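You operate a simulated robot arm through the tools that you are given. There is no shell and no other tool.

Carry out the task below with a simulated robot arm. There is one attempt and no reset: what you move stays moved.

JOB
Fill the steel kettle to MAX and heat it to the temperature printed on the tin of green tea.
Fine: fill from the spout; spout back in the middle and lid shut before heating.

Only the result counts: the job must be done as asked and must still hold three seconds after the hand-in. Knocking over, shifting, dropping, spilling or breaking anything else fails it. Lids that push on must go on centred and level and be pressed home; caps that screw on are set level and turned clockwise until they are tight.

ROBOT AND FRAMES
A 6-joint arm with a four-finger gripper, fixed in place. Base frame: the origin is on the floor under the middle of its stand, x ahead of it, y to its left, z up. Lengths are in mm, angles in rad, forces in N, time in s.
It reaches about 1012 mm from its shoulder. Its first joint turns from -2.897 to 2.897 rad. Payload 3.43 kg.
Tool frame: the origin (TCP) lies between the finger pads and is the grasp point; the fingertips stand 30 mm ahead of it; z points along the fingers, y is the line along which they close. The gripper opens to 120 mm; its body begins 85 mm behind the TCP.
Orientation is that of the tool frame in the base frame, as a unit quaternion [x, y, z, w]. With the fingers straight down and closing along the base's y, the tool's x points along the base's -x, its y along +y and its z along -z.

CONTROLS
- The arm moves only by the tool nudge_tool. Its argument "moves" is a list of rows, each a list of 7 numbers: the shift along the base's x, y, z in units of 25 mm (1.0 is 25 mm), then the turn, a rotation vector about the base's x, y, z in units of 8 degrees (1.0 is 8 degrees), then the closure, from 0 (fully open) to 1 (shut). In form: [[x, y, z, rx, ry, rz, grip], ...]. A call has 1 to 20 rows; each row shifts and turns the commanded pose from where the row before left it. A call with a number of a shift or a turn outside -1 to 1 is refused whole. A row lasts 0.2 s, in which the tool goes at most 50 mm and 0.15 rad; a call with a longer step from one row to the next is refused whole, and so is a gripper value outside its range. A pose out of reach is approached as far as the arm can. The call stops where the force on the tool passes 70 N (or 10 N more than at its start, if that is more) or the arm is blocked; 0.2 s more then pass. Each finger travels about 136.2 mm/s and halts on what it meets, pressing with about 31 N; the grip force reading is that of the motor and also rises with nothing between the fingers. The clock runs only during rows and for 0.2 s after the last one: add rows that do not move to give the fingers time. The reply holds the time, the measured pose of the TCP, the force on the tool along the base axes, the opening and the grip force, in the units named above and with some noise, with the torque about the TCP (base axes, N m) and any sound that the robot's microphone picked up.
- Cameras (640 x 400 px; columns grow to the right, rows downward): "scene" is fixed at [57.1, 494.7, 1458.1]; the picture's right is [-0.51, -0.86, 0.00], its down [-0.41, 0.24, -0.88] and it looks along [0.76, -0.45, -0.47] (base axes); focal length 313 px, centre (320, 200). "wrist" rides on the gripper at [71, -17, -121] in the tool frame; the picture's right is [0.23, 0.97, 0.00], its down [-0.81, 0.19, -0.55] and it looks along [-0.54, 0.13, 0.83] (tool axes); focal length 275 px, centre (320, 200). There is no depth. A picture from a camera that has moved, and an enlarged one, comes with that camera's place and axes in the base frame and with its lens. The place of the scene camera against the robot may be out by one fixed shift of up to 18 mm in any direction.
- camera(camera): a new picture of that camera. The clock stands still meanwhile.
- inspect(camera, box): a new picture of the part [left, top, right, bottom] of that camera's present view, enlarged. The clock stands still meanwhile.
- hand_in(): hands the job in; it is judged then, once.

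Places have to be worked out from the pictures, the camera data and where the tool is seen. Open the gripper and draw the arm clear of the work before you hand the job in, unless the task says otherwise.

The tools are called as a command line: name --pt "numbers of a row" for each row, then --argument value for the rest, lists and objects as JSON in quotes. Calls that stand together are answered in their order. nudge_tool: Moves the arm, as the interface text tells. Its arguments: {"type":"object","properties":{"moves":{"type":"array","items":{"type":"array","items":{"type":"number"}}}},"required":["moves"]} The other tools are called the same way: camera (camera) takes a picture; inspect (camera, box) takes an enlarged picture of a part of a camera's view; hand_in () hands the job in.

At the start:

```text
clock: 0.0
eef_pos: [509.3, 64.2, 1274.7]
tcp_rot: [0.001, 1.0, 0.0, 0.001]
ft_force: [-0.2, 0.3, 0.0]
ft_torque: [0.01, 0.01, -0.04]
opening: 120.3
gripper_force: 0.0
```

scene: 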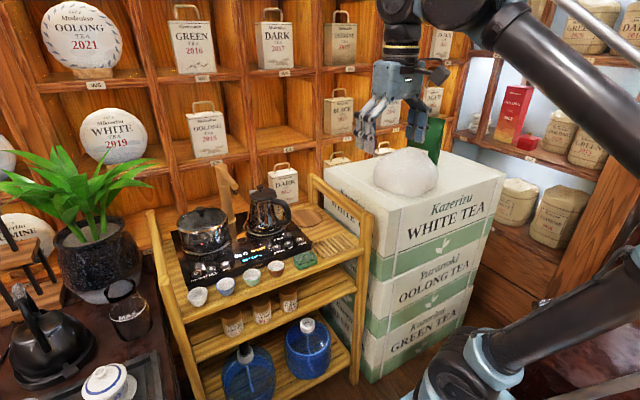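
wrist: 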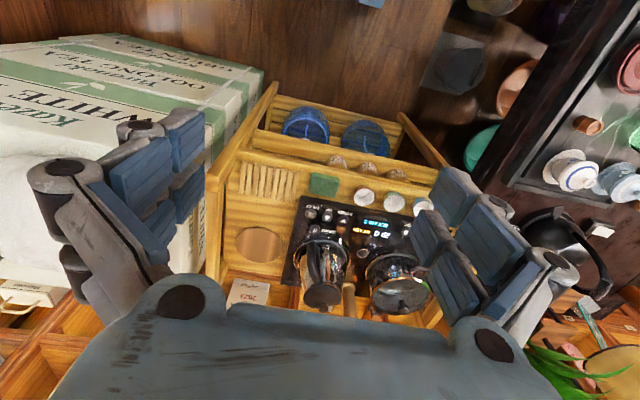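

I start by looking closely at the tea station and the surroundings for the kettle, its spout, the control panel and the green tea tin.

inspect --camera "scene" --box '[160, 160, 340, 290]'

inspect --camera "scene" --box '[160, 0, 360, 130]'

inspect --camera "wrist" --box '[220, 90, 450, 330]'

inspect --camera "scene" --box '[280, 60, 460, 190]'

```text
3.08 times, centred on (250, 225) of scene
camera zoom: at [57.1, 494.7, 1458.1], right [-0.51, -0.86, 0.0], down [-0.41, 0.24, -0.88], along [0.76, -0.45, -0.47], focal length 962 px, centre (535, 123)
```

zoom: 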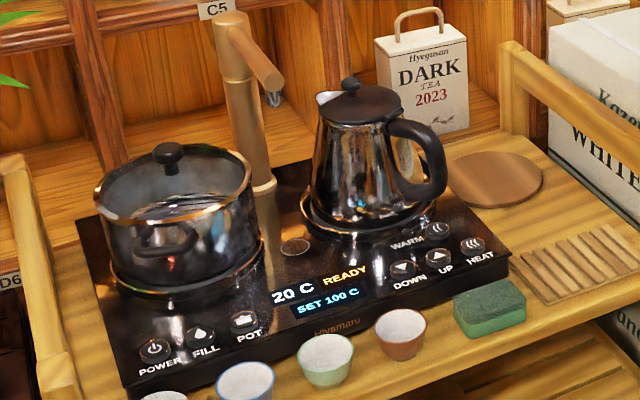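

```text
3.08 times, centred on (260, 65) of scene
camera zoom: at [57.1, 494.7, 1458.1], right [-0.51, -0.86, 0.0], down [-0.41, 0.24, -0.88], along [0.76, -0.45, -0.47], focal length 962 px, centre (505, 615)
```

zoom: 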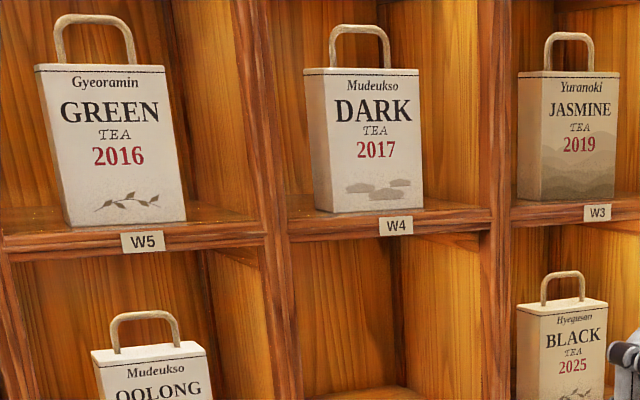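

```text
1.67 times, centred on (335, 210) of wrist
camera zoom: at [438.2, 47.4, 1394.7], right [-0.23, 0.97, 0.0], down [0.81, 0.19, 0.55], along [0.54, 0.13, -0.83], focal length 459 px, centre (295, 183)
```

zoom: 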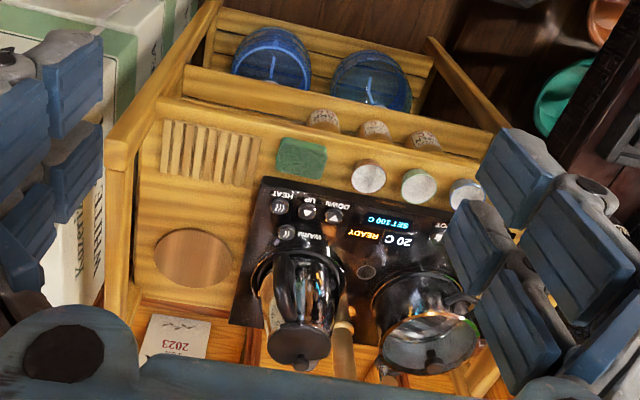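

```text
3.08 times, centred on (370, 125) of scene
camera zoom: at [57.1, 494.7, 1458.1], right [-0.51, -0.86, 0.0], down [-0.41, 0.24, -0.88], along [0.76, -0.45, -0.47], focal length 962 px, centre (166, 431)
```

zoom: 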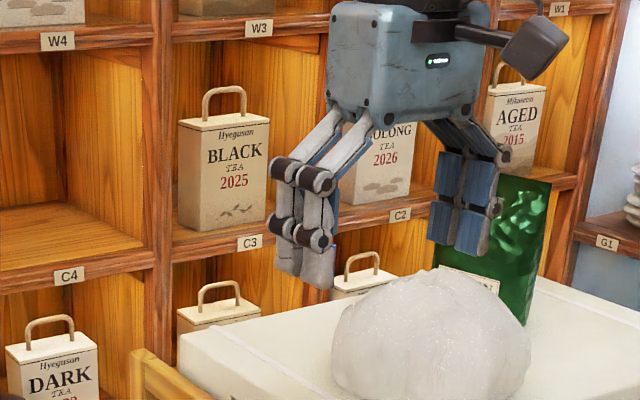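

A green tin stands behind the white lump on the boxes, with a label hidden partly; I look closer at it and at other candidates.

inspect --camera "scene" --box '[395, 105, 455, 165]'

inspect --camera "scene" --box '[440, 60, 640, 220]'

inspect --camera "scene" --box '[0, 240, 200, 400]'

inspect --camera "scene" --box '[200, 270, 380, 400]'

```text
6.67 times, centred on (425, 135) of scene
camera zoom: at [57.1, 494.7, 1458.1], right [-0.51, -0.86, 0.0], down [-0.41, 0.24, -0.88], along [0.76, -0.45, -0.47], focal length 2085 px, centre (-380, 633)
```

zoom: 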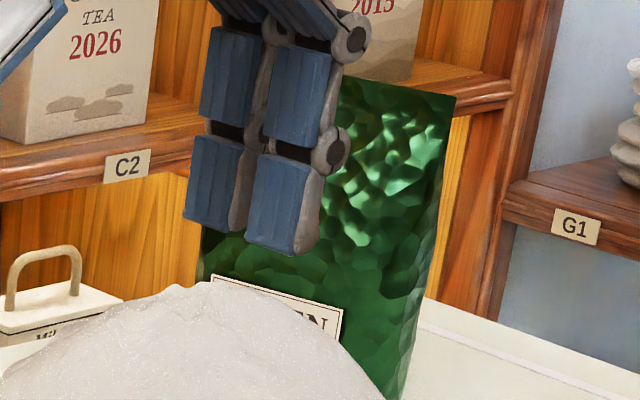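

```text
2.50 times, centred on (540, 140) of scene
camera zoom: at [57.1, 494.7, 1458.1], right [-0.51, -0.86, 0.0], down [-0.41, 0.24, -0.88], along [0.76, -0.45, -0.47], focal length 782 px, centre (-230, 350)
```

zoom: 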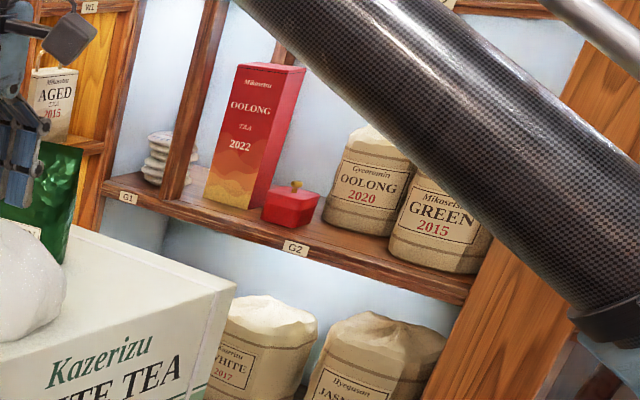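

```text
2.50 times, centred on (100, 320) of scene
camera zoom: at [57.1, 494.7, 1458.1], right [-0.51, -0.86, 0.0], down [-0.41, 0.24, -0.88], along [0.76, -0.45, -0.47], focal length 782 px, centre (870, -100)
```

zoom: 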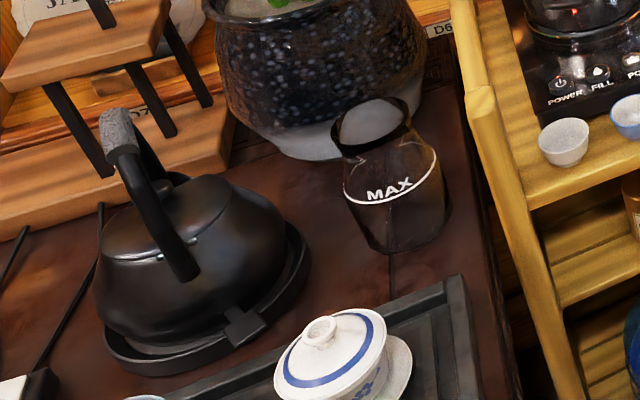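

```text
3.08 times, centred on (290, 335) of scene
camera zoom: at [57.1, 494.7, 1458.1], right [-0.51, -0.86, 0.0], down [-0.41, 0.24, -0.88], along [0.76, -0.45, -0.47], focal length 962 px, centre (412, -215)
```

zoom: 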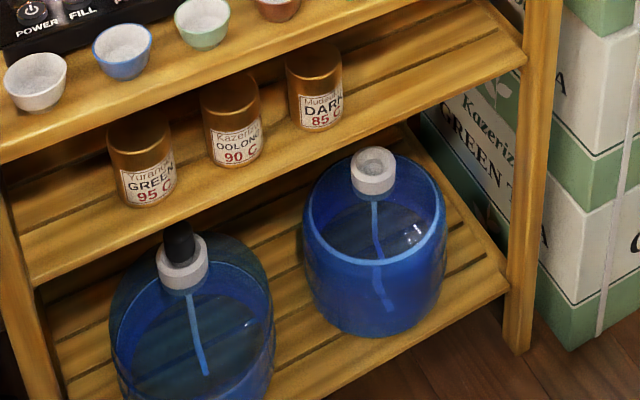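

Three small tins on the middle shelf carry temperatures; I zoom in to read the green tea one exactly, and the kettle and panel too.

inspect --camera "scene" --box '[225, 305, 265, 335]'

inspect --camera "scene" --box '[240, 170, 320, 245]'

inspect --camera "scene" --box '[190, 235, 310, 290]'

inspect --camera "scene" --box '[200, 150, 270, 220]'

```text
13.33 times, centred on (245, 320) of scene
camera zoom: at [57.1, 494.7, 1458.1], right [-0.51, -0.86, 0.0], down [-0.41, 0.24, -0.88], along [0.76, -0.45, -0.47], focal length 4170 px, centre (1320, -1400)
```

zoom: 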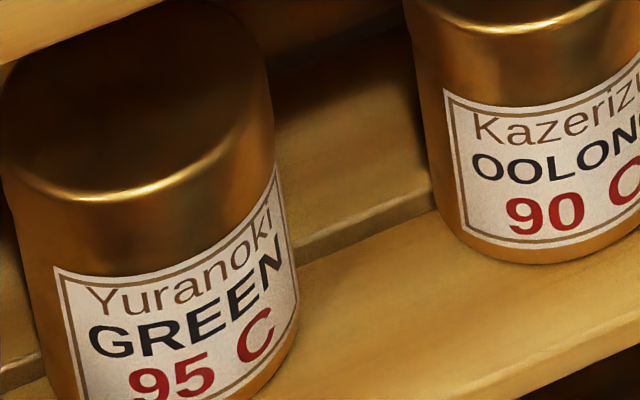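

```text
5.33 times, centred on (280, 208) of scene
camera zoom: at [57.1, 494.7, 1458.1], right [-0.51, -0.86, 0.0], down [-0.41, 0.24, -0.88], along [0.76, -0.45, -0.47], focal length 1668 px, centre (533, 160)
```

zoom: 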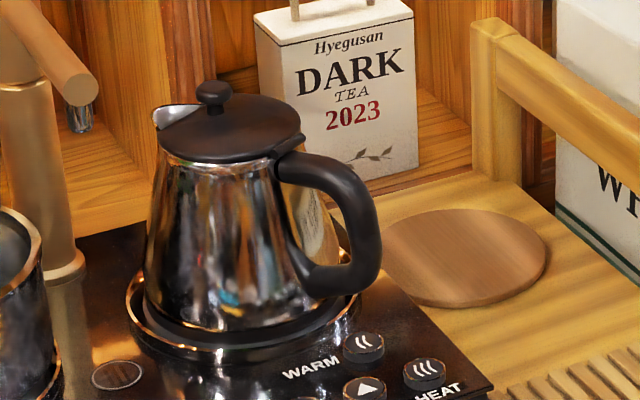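

```text
5.33 times, centred on (250, 262) of scene
camera zoom: at [57.1, 494.7, 1458.1], right [-0.51, -0.86, 0.0], down [-0.41, 0.24, -0.88], along [0.76, -0.45, -0.47], focal length 1668 px, centre (693, -133)
```

zoom: 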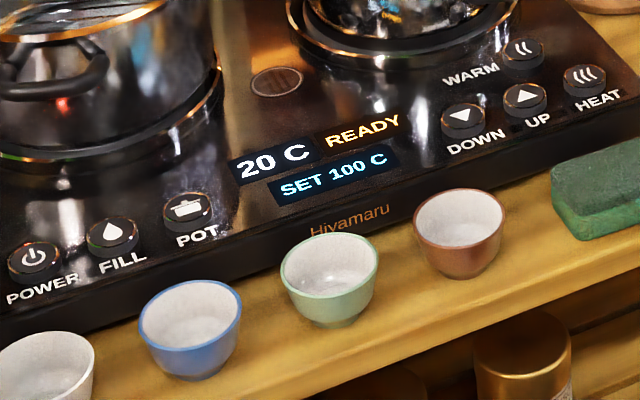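

```text
5.71 times, centred on (235, 185) of scene
camera zoom: at [57.1, 494.7, 1458.1], right [-0.51, -0.86, 0.0], down [-0.41, 0.24, -0.88], along [0.76, -0.45, -0.47], focal length 1787 px, centre (806, 286)
```

zoom: 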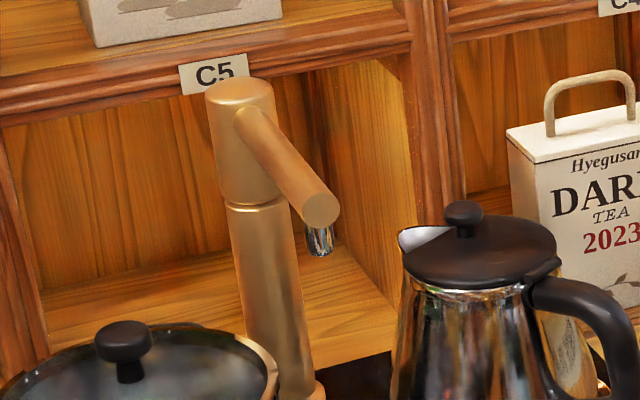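

The green tea tin says 95 C; the set temperature shows 100 C, water 20 C. I move the arm gently forward and left, high above the station, to view the kettle, spout and panel from the wrist camera.

nudge_tool --pt "0.9 0.6 0 0 0 0 0" --pt "0.9 0.6 0 0 0 0 0" --pt "0.9 0.6 0 0 0 0 0" --pt "0.9 0.6 0 0 0 0 0" --pt "0.9 0.6 0 0 0 0 0" --pt "0.9 0.6 0 0 0 0 0" --pt "0.9 0.6 0 0 0 0 0" --pt "0.9 0.6 0 0 0 0 0"

camera --camera "wrist"

camera --camera "scene"

```text
clock: 1.8
eef_pos: [674.7, 183.9, 1281.3]
tcp_rot: [0.0, 1.0, 0.001, 0.007]
ft_force: [-0.6, -0.1, 0.7]
ft_torque: [0.0, -0.08, 0.03]
opening: 120.0
gripper_force: 0.2
```

```text
taken
camera wrist: at [601.9, 167.0, 1400.6], right [-0.23, 0.97, 0.0], down [0.8, 0.19, 0.56], along [0.55, 0.13, -0.83], focal length 275 px, centre (320, 200)
```

wrist: 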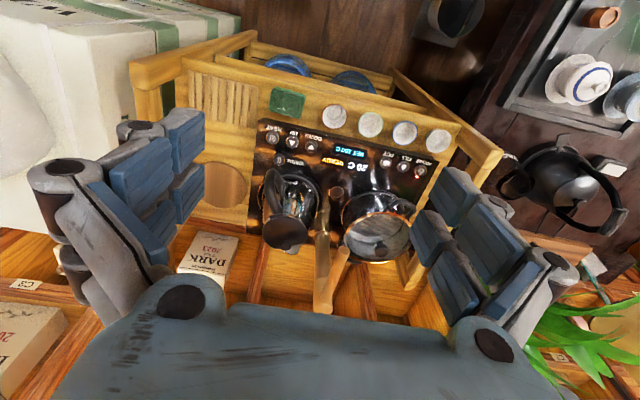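

```text
taken
```

scene: 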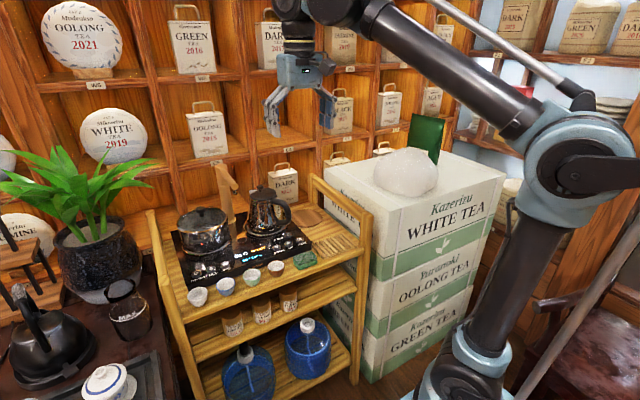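

The arm is above and in front of the station. I enlarge the wrist view for kettle lid, spout and panel, and let one idle row pass to see whether the measured pose settles.

nudge_tool --pt "0 0 0 0 0 0 0"

inspect --camera "wrist" --box '[240, 100, 420, 270]'

inspect --camera "wrist" --box '[250, 160, 350, 260]'

```text
clock: 2.2
eef_pos: [676.0, 183.2, 1280.8]
tcp_rot: [0.0, 1.0, 0.001, 0.007]
ft_force: [-0.1, 0.7, -0.2]
ft_torque: [-0.01, -0.04, 0.02]
opening: 119.9
gripper_force: 0.0
```

```text
2.35 times, centred on (330, 185) of wrist
camera zoom: at [602.6, 167.0, 1400.5], right [-0.23, 0.97, 0.0], down [0.8, 0.19, 0.56], along [0.55, 0.13, -0.83], focal length 648 px, centre (296, 235)
```

zoom: 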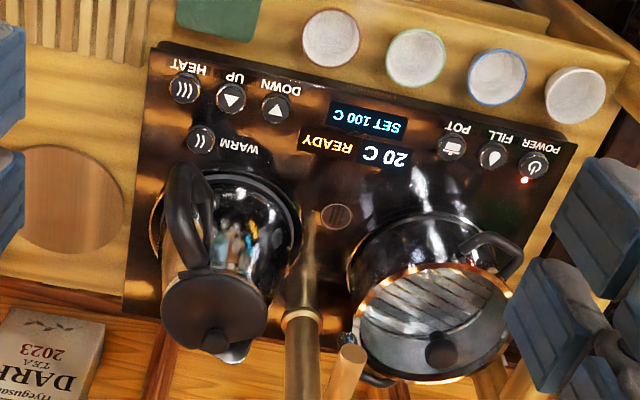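

```text
4.00 times, centred on (300, 210) of wrist
camera zoom: at [602.6, 167.0, 1400.5], right [-0.23, 0.97, 0.0], down [0.8, 0.19, 0.56], along [0.55, 0.13, -0.83], focal length 1101 px, centre (400, 160)
```

zoom: 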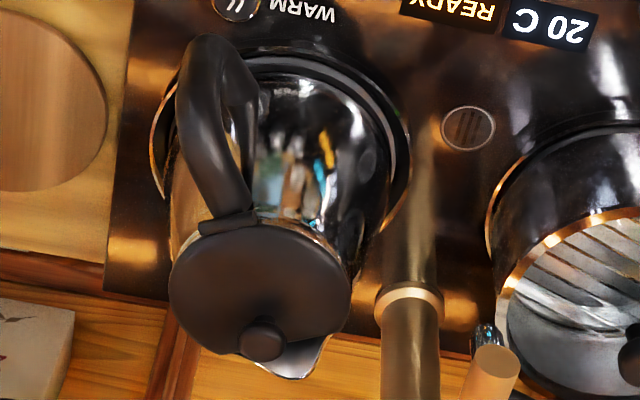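

Estimated so far: panel surface z≈845 mm with WARM near (889,141), kettle lid knob near (992,180,985), faucet column near (1083,270). I go lower and closer for accurate triangulation of buttons and kettle.

nudge_tool --pt "0.3 0 -1 0 0 0 0" --pt "0.3 0 -1 0 0 0 0" --pt "0.3 0 -1 0 0 0 0" --pt "0.3 0 -1 0 0 0 0" --pt "0.3 0 -1 0 0 0 0" --pt "0.3 0 -1 0 0 0 0" --pt "0 0 0 0 0 0 0" --pt "0 0 0 0 0 0 0"

camera --camera "wrist"

inspect --camera "wrist" --box '[220, 80, 440, 300]'

```text
clock: 4.0
eef_pos: [720.2, 183.9, 1129.6]
tcp_rot: [0.0, 1.0, 0.001, 0.007]
ft_force: [-0.1, -0.7, -0.6]
ft_torque: [0.01, -0.01, 0.01]
opening: 120.3
gripper_force: 0.1
```

```text
taken
camera wrist: at [647.1, 167.2, 1248.9], right [-0.23, 0.97, 0.0], down [0.8, 0.19, 0.56], along [0.55, 0.13, -0.83], focal length 275 px, centre (320, 200)
```

wrist: 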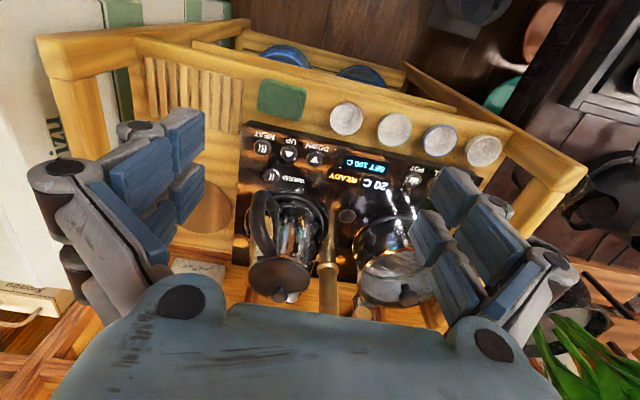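

```text
1.82 times, centred on (330, 190) of wrist
camera zoom: at [647.1, 167.2, 1248.9], right [-0.23, 0.97, 0.0], down [0.8, 0.19, 0.56], along [0.55, 0.13, -0.83], focal length 500 px, centre (302, 218)
```

zoom: 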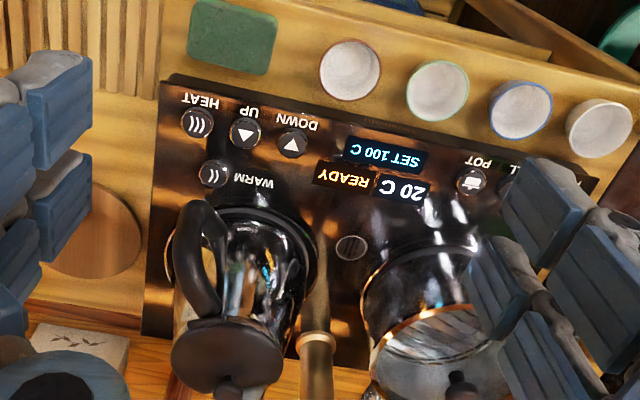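

Triangulation gives the button row at x≈841: HEAT y≈118, UP y≈161, DOWN y≈203, POT y≈376, FILL y≈417, POWER y≈460; faucet column ≈(1077,286), spout tip ≈(940,288,1034), kettle lid centre ≈(992,183,962) with the handle toward the robot. I move closer to inspect the lid and its hinge.

nudge_tool --pt "1 -0.3 -0.5 0 0 0 0" --pt "1 -0.3 -0.5 0 0 0 0" --pt "1 -0.3 -0.5 0 0 0 0" --pt "1 -0.3 -0.5 0 0 0 0" --pt "0.6 0 0 0 0 0 0" --pt "0 0 0 0 0 0 0" --pt "0 0 0 0 0 0 0"

camera --camera "wrist"

inspect --camera "wrist" --box '[240, 120, 400, 300]'

```text
clock: 5.6
eef_pos: [834.1, 153.1, 1080.4]
tcp_rot: [0.0, 1.0, 0.0, 0.006]
ft_force: [-0.1, -0.4, 0.5]
ft_torque: [0.04, -0.02, 0.01]
opening: 120.1
gripper_force: 0.0
```

```text
taken
camera wrist: at [760.3, 137.7, 1199.8], right [-0.23, 0.97, 0.0], down [0.8, 0.19, 0.56], along [0.55, 0.13, -0.83], focal length 275 px, centre (320, 200)
```

wrist: 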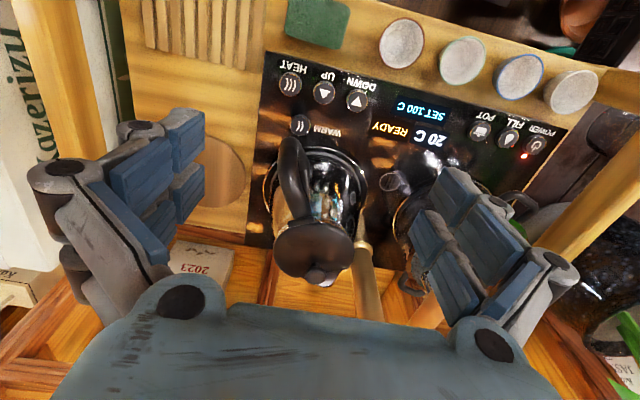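

```text
2.22 times, centred on (320, 210) of wrist
camera zoom: at [760.3, 137.7, 1199.8], right [-0.23, 0.97, 0.0], down [0.8, 0.19, 0.56], along [0.55, 0.13, -0.83], focal length 612 px, centre (320, 178)
```

zoom: 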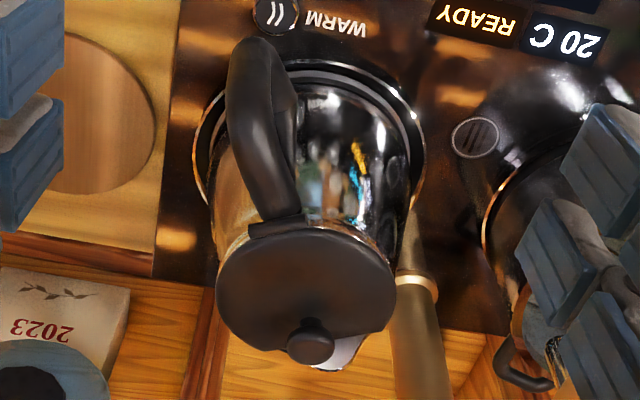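

Knob is at about (1002,189, top z≈986), lid top z≈961, hinge tab ≈(952,159); handle-to-spout axis is turned ≈32° from x. I half-close the fingers, turn the tool 32° about z so the fingers close along the hinge axis, and move above the knob, testing reach.

nudge_tool --pt "0 0 0 0 0 1 0.5" --pt "0 0 0 0 0 1 0.5" --pt "0 0 0 0 0 1 0.5" --pt "0 0 0 0 0 1 0.5" --pt "0 0 0 0 0 0 0.5" --pt "0.95 0.2 0 0 0 0 0.5" --pt "0.95 0.2 0 0 0 0 0.5" --pt "0.95 0.2 0 0 0 0 0.5" --pt "0.95 0.2 0 0 0 0 0.5" --pt "0 0 0 0 0 0 0.5"

camera --camera "scene"

camera --camera "wrist"

```text
clock: 7.8
eef_pos: [927.1, 174.9, 1080.8]
tcp_rot: [-0.276, 0.961, 0.003, 0.006]
ft_force: [0.2, 0.0, 0.3]
ft_torque: [0.0, -0.02, -0.01]
opening: 59.9
gripper_force: 0.0
```

```text
taken
```

scene: 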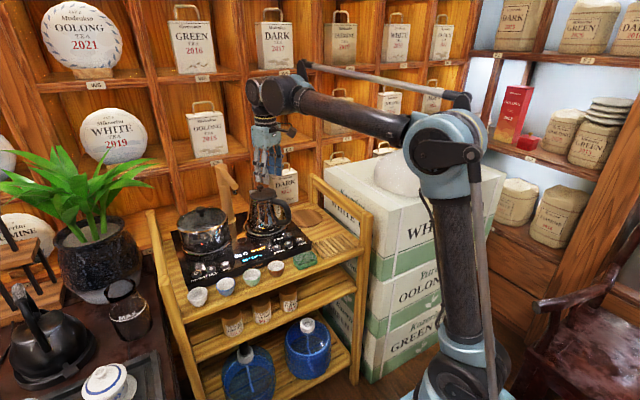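

```text
taken
camera wrist: at [875.1, 121.2, 1200.1], right [-0.71, 0.7, 0.0], down [0.58, 0.59, 0.56], along [0.4, 0.4, -0.83], focal length 275 px, centre (320, 200)
```

wrist: 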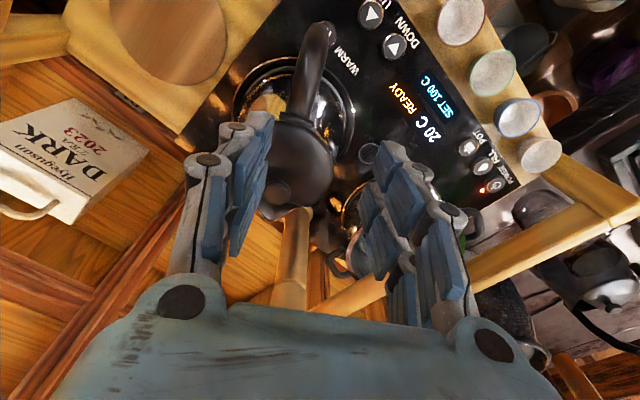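

Tracking is fine and the arm still has reach. I advance to right above the knob at the same height.

nudge_tool --pt "1 0.19 0 0 0 0 0.5" --pt "1 0.19 0 0 0 0 0.5" --pt "1 0.19 0 0 0 0 0.5" --pt "0 0 0 0 0 0 0.5" --pt "0 0 0 0 0 0 0.5"

camera --camera "wrist"

inspect --camera "scene" --box '[200, 100, 340, 250]'

```text
clock: 9.0
eef_pos: [1005.6, 186.6, 1080.5]
tcp_rot: [-0.275, 0.961, 0.003, 0.007]
ft_force: [0.4, 0.3, 0.7]
ft_torque: [0.02, 0.01, -0.03]
opening: 60.0
gripper_force: 0.0
```

```text
taken
camera wrist: at [951.5, 135.0, 1199.9], right [-0.71, 0.7, 0.0], down [0.58, 0.59, 0.56], along [0.4, 0.4, -0.83], focal length 275 px, centre (320, 200)
```

wrist: 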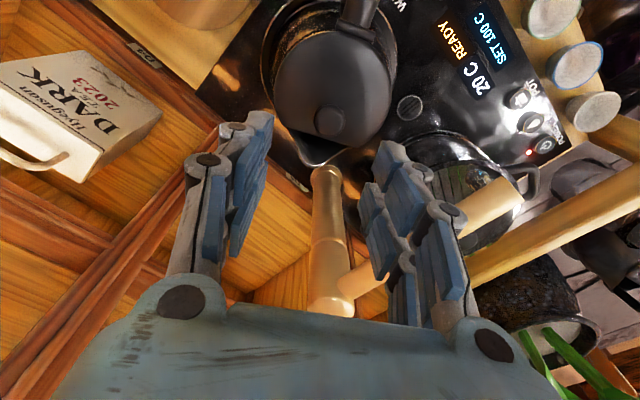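

```text
2.67 times, centred on (270, 175) of scene
camera zoom: at [57.1, 494.7, 1458.1], right [-0.51, -0.86, 0.0], down [-0.41, 0.24, -0.88], along [0.76, -0.45, -0.47], focal length 834 px, centre (453, 267)
```

zoom: 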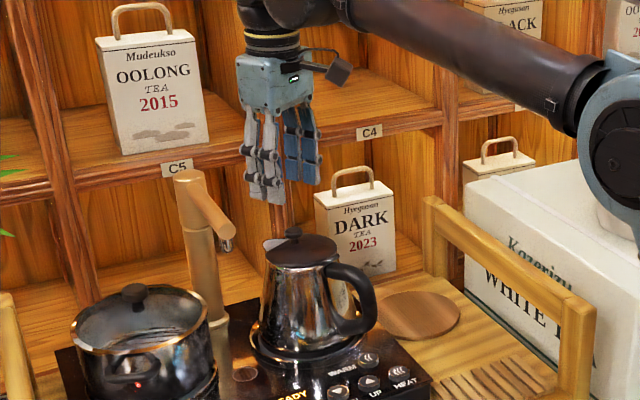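

I enlarge the wrist view on the lid to refine the knob position and see the hinge.

inspect --camera "wrist" --box '[240, 0, 420, 180]'

inspect --camera "scene" --box '[235, 165, 305, 245]'

```text
2.22 times, centred on (330, 90) of wrist
camera zoom: at [951.5, 135.0, 1199.9], right [-0.71, 0.7, 0.0], down [0.58, 0.59, 0.56], along [0.4, 0.4, -0.83], focal length 612 px, centre (298, 444)
```

zoom: 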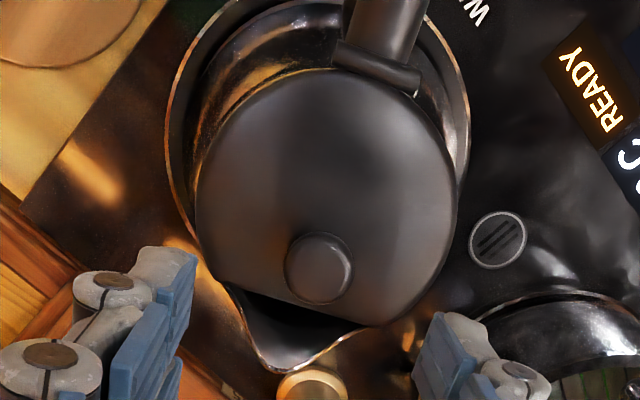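

```text
5.00 times, centred on (270, 205) of scene
camera zoom: at [57.1, 494.7, 1458.1], right [-0.51, -0.86, 0.0], down [-0.41, 0.24, -0.88], along [0.76, -0.45, -0.47], focal length 1564 px, centre (570, 175)
```

zoom: 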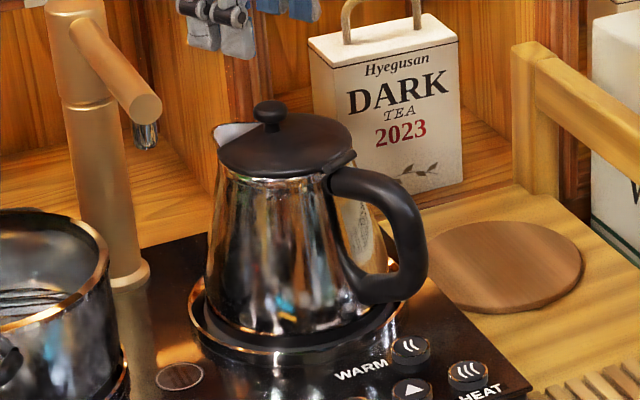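

Hinge bar ≈(942,160,961), knob ≈(997,189, top ≈989), so the axis is ≈27.5° from x. I correct the tool yaw and position and descend to TCP z≈1018 to check centring.

nudge_tool --pt "-0.34 0.1 0 0 0 -0.56 0.5" --pt "0 0 -0.8 0 0 0 0.5" --pt "0 0 -0.8 0 0 0 0.5" --pt "0 0 -0.9 0 0 0 0.5" --pt "0 0 0 0 0 0 0.5" --pt "0 0 0 0 0 0 0.5"

camera --camera "wrist"

inspect --camera "scene" --box '[225, 130, 315, 240]'

```text
clock: 10.4
eef_pos: [996.1, 190.4, 1017.8]
tcp_rot: [-0.238, 0.971, 0.003, 0.007]
ft_force: [-0.7, -0.7, -0.3]
ft_torque: [-0.03, -0.03, -0.01]
opening: 60.1
gripper_force: 0.0
```

```text
taken
camera wrist: at [939.7, 141.8, 1136.3], right [-0.65, 0.76, 0.0], down [0.62, 0.54, 0.56], along [0.43, 0.37, -0.83], focal length 275 px, centre (320, 200)
```

wrist: 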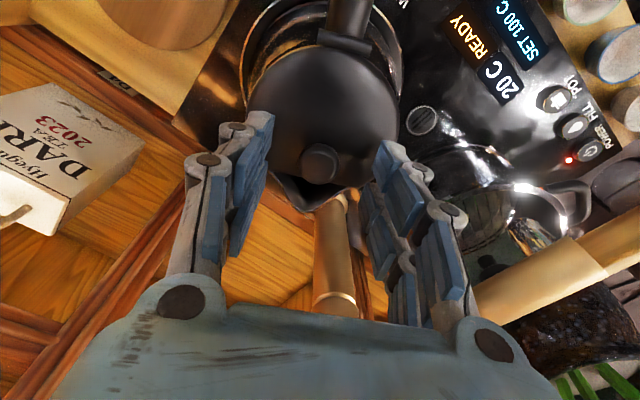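

```text
3.64 times, centred on (270, 185) of scene
camera zoom: at [57.1, 494.7, 1458.1], right [-0.51, -0.86, 0.0], down [-0.41, 0.24, -0.88], along [0.76, -0.45, -0.47], focal length 1137 px, centre (502, 254)
```

zoom: 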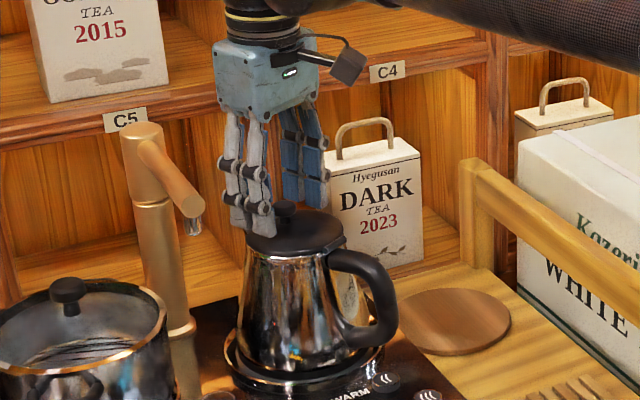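

The knob sits on the fingers' centre line (col 320, row 162 as predicted). I descend to TCP z≈1001 and narrow the fingers to about 34 mm before checking again.

nudge_tool --pt "0 0 -0.34 0 0 0 0.5" --pt "0 0 -0.34 0 0 0 0.5" --pt "0 0 0 0 0 0 0.6" --pt "0 0 0 0 0 0 0.7" --pt "0 0 0 0 0 0 0.72" --pt "0 0 0 0 0 0 0.72"

inspect --camera "wrist" --box '[230, 80, 410, 230]'

inspect --camera "scene" --box '[235, 155, 305, 225]'

```text
clock: 11.2
eef_pos: [984.6, 187.0, 1015.9]
tcp_rot: [-0.238, 0.971, 0.0, 0.014]
ft_force: [11.6, -4.7, 16.5]
ft_torque: [0.01, 0.18, 0.06]
opening: 23.8
gripper_force: 30.9
stopped in row 3: the force on the tool passed its limit at 75 N (the readings are from after the stop); the commanded pose is now the measured one
```

```text
2.67 times, centred on (320, 155) of wrist
camera zoom: at [925.4, 139.9, 1133.9], right [-0.65, 0.76, -0.01], down [0.62, 0.54, 0.57], along [0.44, 0.37, -0.82], focal length 734 px, centre (320, 320)
```

zoom: 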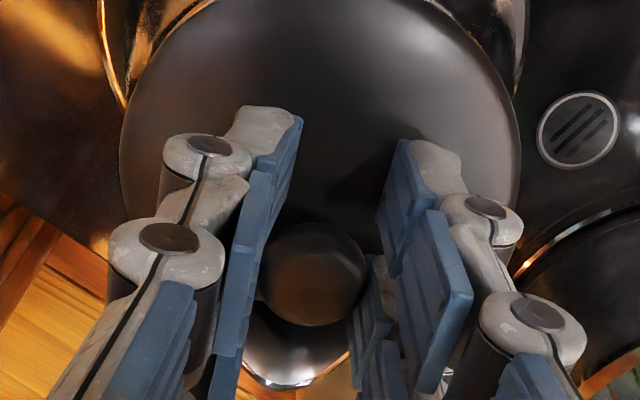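

```text
5.71 times, centred on (270, 190) of scene
camera zoom: at [57.1, 494.7, 1458.1], right [-0.51, -0.86, 0.0], down [-0.41, 0.24, -0.88], along [0.76, -0.45, -0.47], focal length 1787 px, centre (606, 257)
```

zoom: 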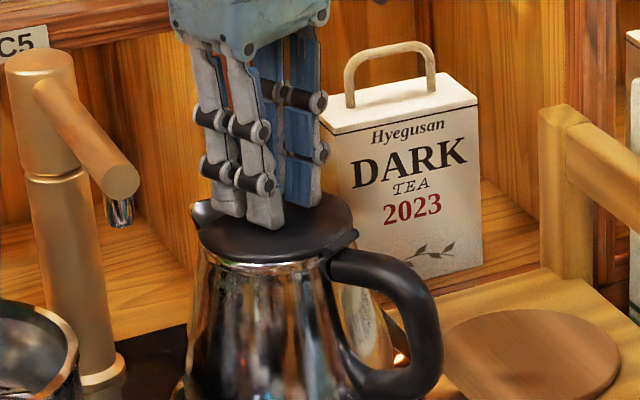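

The force stop tells the tips met the lid: lid top must be at z≈972 and knob top ≈996 (the fingers curled in around the knob). I open again in place to release, then raise a bit and re-check that the kettle did not move.

nudge_tool --pt "0 0 0 0 0 0 0.5" --pt "0 0 0 0 0 0 0.5" --pt "0 0 0.4 0 0 0 0.5" --pt "0 0 0.4 0 0 0 0.5" --pt "0 0 0 0 0 0 0.5"

camera --camera "wrist"

inspect --camera "scene" --box '[225, 130, 315, 240]'

```text
clock: 12.4
eef_pos: [983.5, 190.1, 1034.3]
tcp_rot: [-0.239, 0.971, -0.001, 0.014]
ft_force: [0.3, -0.8, 0.1]
ft_torque: [-0.05, 0.02, 0.03]
opening: 60.4
gripper_force: 0.0
```

```text
taken
camera wrist: at [925.0, 141.1, 1153.5], right [-0.65, 0.76, -0.01], down [0.62, 0.54, 0.57], along [0.44, 0.37, -0.82], focal length 275 px, centre (320, 200)
```

wrist: 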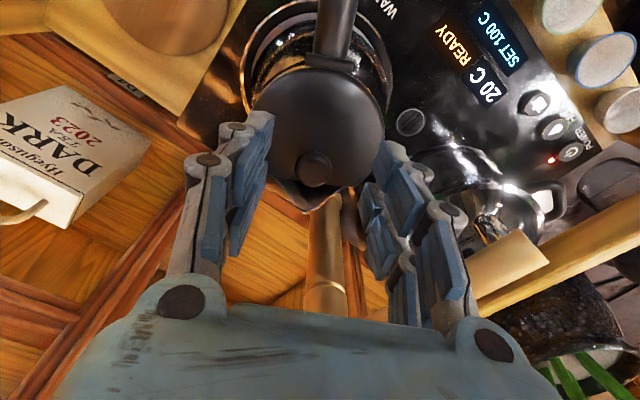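

```text
3.64 times, centred on (270, 185) of scene
camera zoom: at [57.1, 494.7, 1458.1], right [-0.51, -0.86, 0.0], down [-0.41, 0.24, -0.88], along [0.76, -0.45, -0.47], focal length 1137 px, centre (502, 254)
```

zoom: 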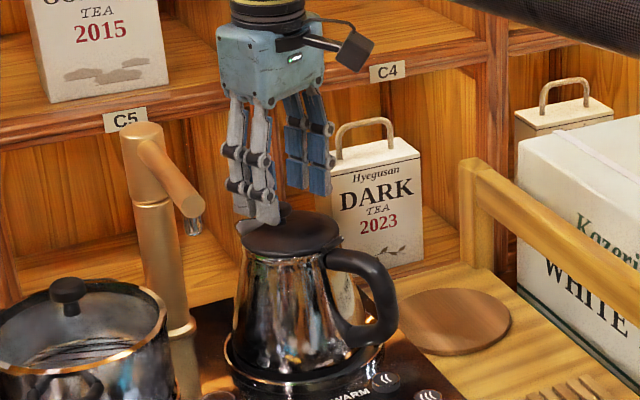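

Now I zoom in to measure whether the kettle shifted and to get a better fix on the knob and hinge.

inspect --camera "wrist" --box '[220, 30, 420, 230]'

inspect --camera "scene" --box '[235, 165, 305, 245]'

```text
2.00 times, centred on (320, 130) of wrist
camera zoom: at [925.0, 141.1, 1153.5], right [-0.65, 0.76, -0.01], down [0.62, 0.54, 0.57], along [0.44, 0.37, -0.82], focal length 551 px, centre (320, 340)
```

zoom: 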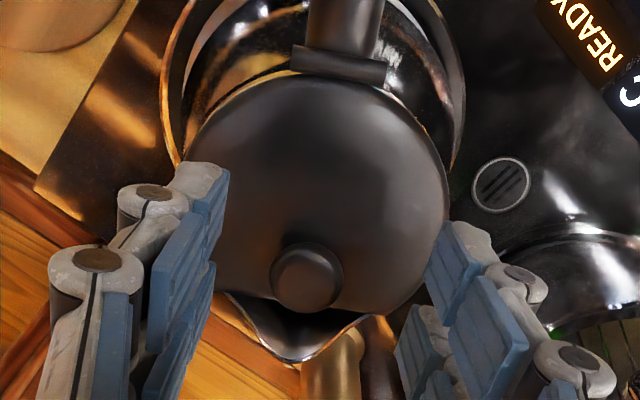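

```text
5.00 times, centred on (270, 205) of scene
camera zoom: at [57.1, 494.7, 1458.1], right [-0.51, -0.86, 0.0], down [-0.41, 0.24, -0.88], along [0.76, -0.45, -0.47], focal length 1564 px, centre (570, 175)
```

zoom: 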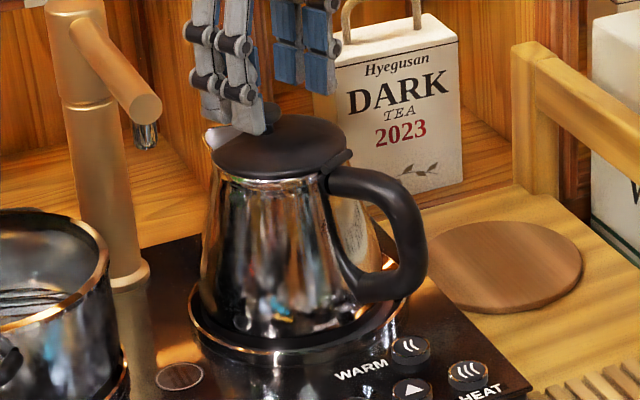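

The kettle slid about 4–5 mm on its base (knob now ≈(994,192.6)). Before regrasping I test how far the tips reach when the fingers narrow to 24 mm, here in free space above the lid.

nudge_tool --pt "0 0 0 0 0 0 0.7" --pt "0 0 0 0 0 0 0.8" --pt "0 0 0 0 0 0 0.8"

inspect --camera "scene" --box '[225, 130, 315, 240]'

inspect --camera "wrist" --box '[220, 30, 420, 230]'

```text
clock: 13.2
eef_pos: [984.8, 188.5, 1034.3]
tcp_rot: [-0.238, 0.971, -0.002, 0.014]
ft_force: [1.5, 0.0, 0.2]
ft_torque: [0.02, 0.0, -0.03]
opening: 24.0
gripper_force: 0.0
```

```text
3.64 times, centred on (270, 185) of scene
camera zoom: at [57.1, 494.7, 1458.1], right [-0.51, -0.86, 0.0], down [-0.41, 0.24, -0.88], along [0.76, -0.45, -0.47], focal length 1137 px, centre (502, 254)
```

zoom: 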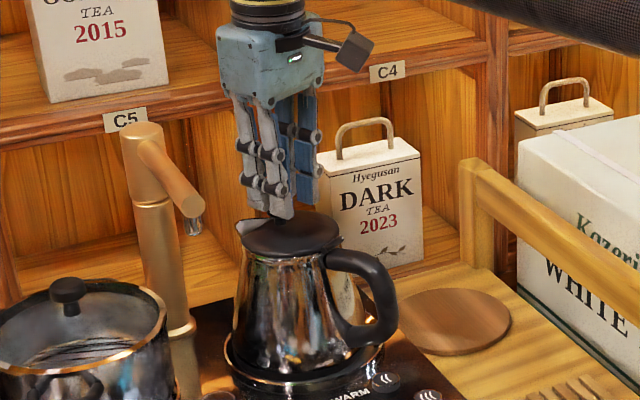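

```text
2.00 times, centred on (320, 130) of wrist
camera zoom: at [925.0, 141.2, 1153.4], right [-0.65, 0.76, -0.01], down [0.62, 0.54, 0.57], along [0.44, 0.37, -0.82], focal length 551 px, centre (320, 340)
```

zoom: 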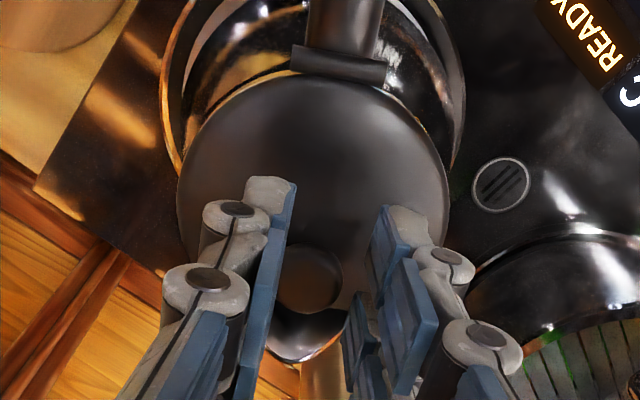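

Tip reach is constant at 30 mm, so the lid top is at about z=972. I open to ~54 mm, shift over the knob at (994,192.6), and come down only to TCP z≈1011 (tips ≈981).

nudge_tool --pt "0 0 0 0 0 0 0.55" --pt "0 0 0 0 0 0 0.55" --pt "0.38 0.14 0 0 0 0 0.55" --pt "0 0 -0.3 0 0 0 0.55" --pt "0 0 -0.3 0 0 0 0.55" --pt "0 0 -0.3 0 0 0 0.55" --pt "0 0 0 0 0 0 0.55" --pt "0 0 0 0 0 0 0.55"

inspect --camera "wrist" --box '[220, 30, 420, 230]'

inspect --camera "scene" --box '[235, 155, 305, 225]'

```text
clock: 15.0
eef_pos: [992.8, 194.0, 1012.1]
tcp_rot: [-0.237, 0.971, 0.0, 0.013]
ft_force: [-0.4, 0.4, -0.6]
ft_torque: [0.0, 0.02, 0.03]
opening: 54.0
gripper_force: 0.1
```

```text
2.00 times, centred on (320, 130) of wrist
camera zoom: at [934.2, 145.1, 1130.2], right [-0.65, 0.76, -0.01], down [0.62, 0.54, 0.57], along [0.44, 0.37, -0.82], focal length 551 px, centre (320, 340)
```

zoom: 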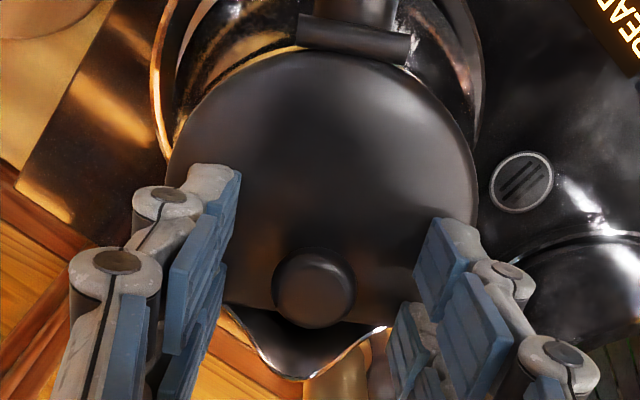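

```text
5.71 times, centred on (270, 190) of scene
camera zoom: at [57.1, 494.7, 1458.1], right [-0.51, -0.86, 0.0], down [-0.41, 0.24, -0.88], along [0.76, -0.45, -0.47], focal length 1787 px, centre (606, 257)
```

zoom: 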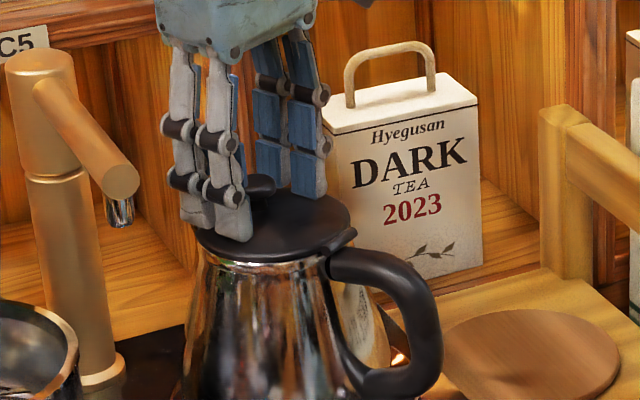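

The knob is centred fore-aft and about 1.4 mm off laterally; I correct that and narrow the fingers stepwise to ~29 mm, just outside the knob.

nudge_tool --pt "0.026 -0.05 0 0 0 0 0.6" --pt "0 0 0 0 0 0 0.68" --pt "0 0 0 0 0 0 0.73" --pt "0 0 0 0 0 0 0.75" --pt "0 0 0 0 0 0 0.75"

inspect --camera "wrist" --box '[250, 110, 390, 220]'

```text
clock: 16.2
eef_pos: [993.1, 191.4, 1012.6]
tcp_rot: [-0.238, 0.971, 0.0, 0.014]
ft_force: [0.5, -0.8, 2.2]
ft_torque: [-0.09, 0.01, -0.01]
opening: 30.7
gripper_force: 0.9
```

```text
3.64 times, centred on (320, 165) of wrist
camera zoom: at [934.9, 143.5, 1130.4], right [-0.65, 0.76, -0.01], down [0.62, 0.54, 0.57], along [0.44, 0.37, -0.82], focal length 1001 px, centre (320, 327)
```

zoom: 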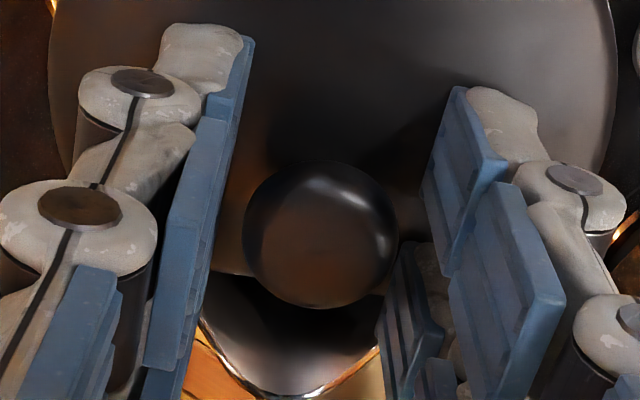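

The knob nearly touches the right fingers with ~2.8 mm gap on the left, so I shift 1.4 mm back along the closing line and then grip.

nudge_tool --pt "-0.026 0.05 0 0 0 0 0.75" --pt "0 0 0 0 0 0 0.75" --pt "0 0 0 0 0 0 0.78" --pt "0 0 0 0 0 0 0.81" --pt "0 0 0 0 0 0 0.84" --pt "0 0 0 0 0 0 0.86" --pt "0 0 0 0 0 0 0.86"

inspect --camera "wrist" --box '[250, 110, 390, 220]'

inspect --camera "scene" --box '[235, 165, 305, 245]'

```text
clock: 17.8
eef_pos: [993.8, 193.3, 1011.8]
tcp_rot: [-0.237, 0.971, 0.0, 0.015]
ft_force: [5.1, -3.5, 5.3]
ft_torque: [-0.16, -0.16, 0.07]
opening: 20.7
gripper_force: 30.5
```

```text
3.64 times, centred on (320, 165) of wrist
camera zoom: at [934.5, 144.2, 1130.5], right [-0.65, 0.76, -0.01], down [0.62, 0.54, 0.57], along [0.44, 0.37, -0.82], focal length 1001 px, centre (320, 327)
```

zoom: 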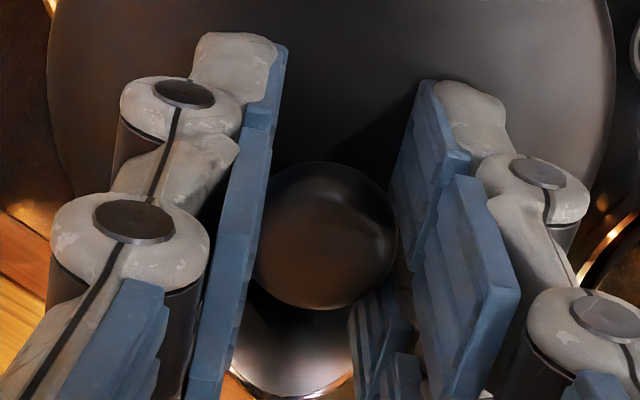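

```text
5.00 times, centred on (270, 205) of scene
camera zoom: at [57.1, 494.7, 1458.1], right [-0.51, -0.86, 0.0], down [-0.41, 0.24, -0.88], along [0.76, -0.45, -0.47], focal length 1564 px, centre (570, 175)
```

zoom: 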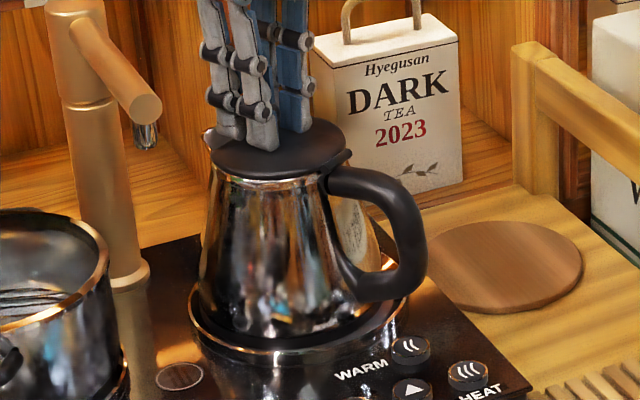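

The knob is gripped (20.7 mm, 30 N) and the kettle stayed put. I lift the lid by the first 8° about the hinge at ≈(943,162,967), rotating the tool with it, and check the forces.

nudge_tool --pt "-0.12 -0.065 0.157 0.239 -0.44 0 0.9" --pt "-0.12 -0.065 0.157 0.239 -0.44 0 0.9" --pt "0 0 0 0 0 0 0.9"

inspect --camera "scene" --box '[235, 165, 305, 245]'

```text
clock: 18.6
eef_pos: [986.6, 188.5, 1018.9]
tcp_rot: [-0.237, 0.968, 0.018, 0.081]
ft_force: [3.5, 1.4, 5.5]
ft_torque: [0.06, 0.25, -0.04]
opening: 20.6
gripper_force: 30.6
```

```text
5.00 times, centred on (270, 205) of scene
camera zoom: at [57.1, 494.7, 1458.1], right [-0.51, -0.86, 0.0], down [-0.41, 0.24, -0.88], along [0.76, -0.45, -0.47], focal length 1564 px, centre (570, 175)
```

zoom: 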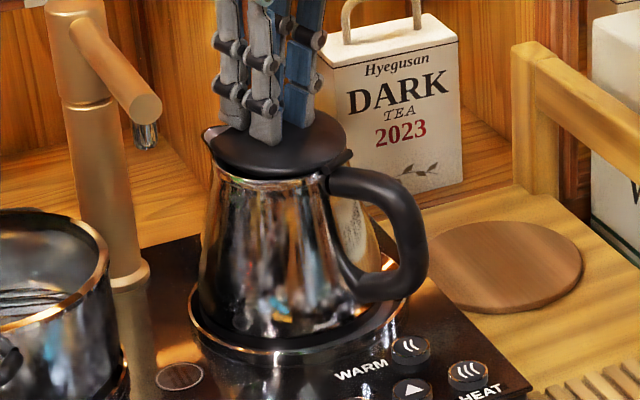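

The lid does not obviously rise yet; I check the wrist view for slip at the knob.

inspect --camera "wrist" --box '[220, 60, 420, 230]'

inspect --camera "scene" --box '[245, 175, 290, 210]'

```text
2.35 times, centred on (320, 145) of wrist
camera zoom: at [914.3, 133.6, 1126.5], right [-0.65, 0.76, -0.04], down [0.54, 0.5, 0.68], along [0.54, 0.42, -0.73], focal length 648 px, centre (320, 329)
```

zoom: 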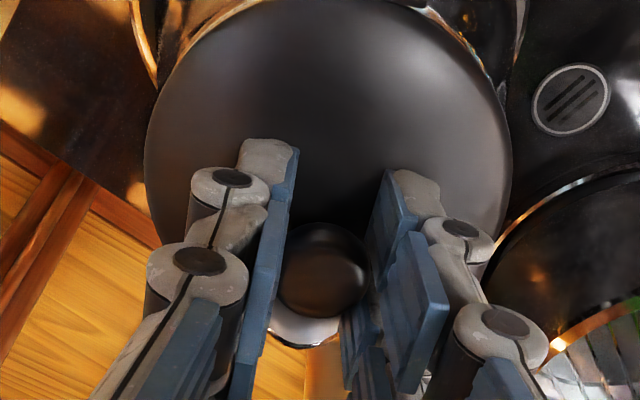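

```text
11.43 times, centred on (268, 192) of scene
camera zoom: at [57.1, 494.7, 1458.1], right [-0.51, -0.86, 0.0], down [-0.41, 0.24, -0.88], along [0.76, -0.45, -0.47], focal length 3574 px, centre (920, 286)
```

zoom: 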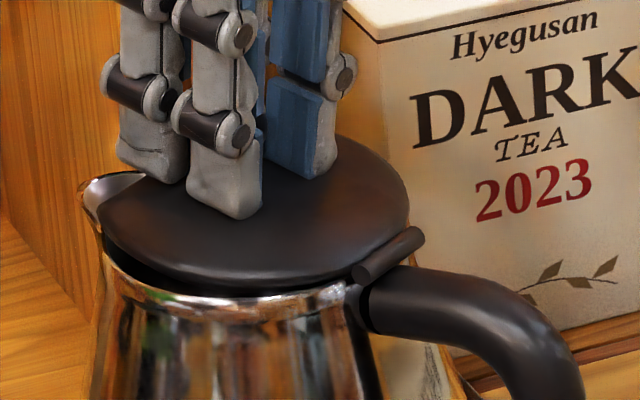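

The lid is lifting at the spout side, with small forces and no slip. I continue the arc from 8° to 32°.

nudge_tool --pt "-0.138 -0.075 0.137 0.239 -0.44 0 0.9" --pt "-0.138 -0.075 0.137 0.239 -0.44 0 0.9" --pt "-0.153 -0.083 0.114 0.239 -0.44 0 0.9" --pt "-0.153 -0.083 0.114 0.239 -0.44 0 0.9" --pt "-0.166 -0.09 0.088 0.239 -0.44 0 0.9" --pt "-0.166 -0.09 0.088 0.239 -0.44 0 0.9" --pt "0 0 0 0 0 0 0.9"

inspect --camera "scene" --box '[225, 150, 315, 245]'

```text
clock: 20.2
eef_pos: [964.2, 176.7, 1036.7]
tcp_rot: [-0.227, 0.93, 0.069, 0.28]
ft_force: [4.6, 1.5, 9.6]
ft_torque: [0.06, 0.11, -0.01]
opening: 20.6
gripper_force: 30.7
```

```text
4.21 times, centred on (270, 198) of scene
camera zoom: at [57.1, 494.7, 1458.1], right [-0.51, -0.86, 0.0], down [-0.41, 0.24, -0.88], along [0.76, -0.45, -0.47], focal length 1317 px, centre (530, 210)
```

zoom: 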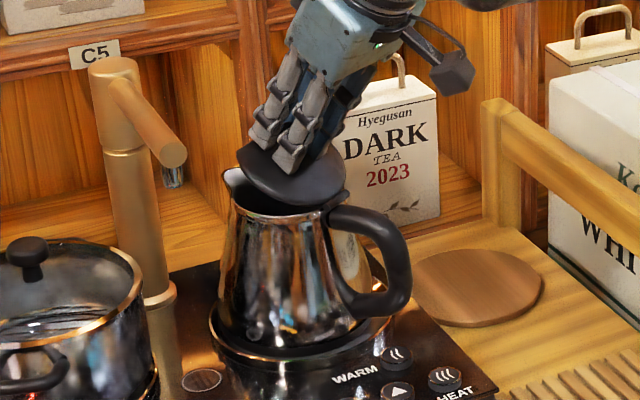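

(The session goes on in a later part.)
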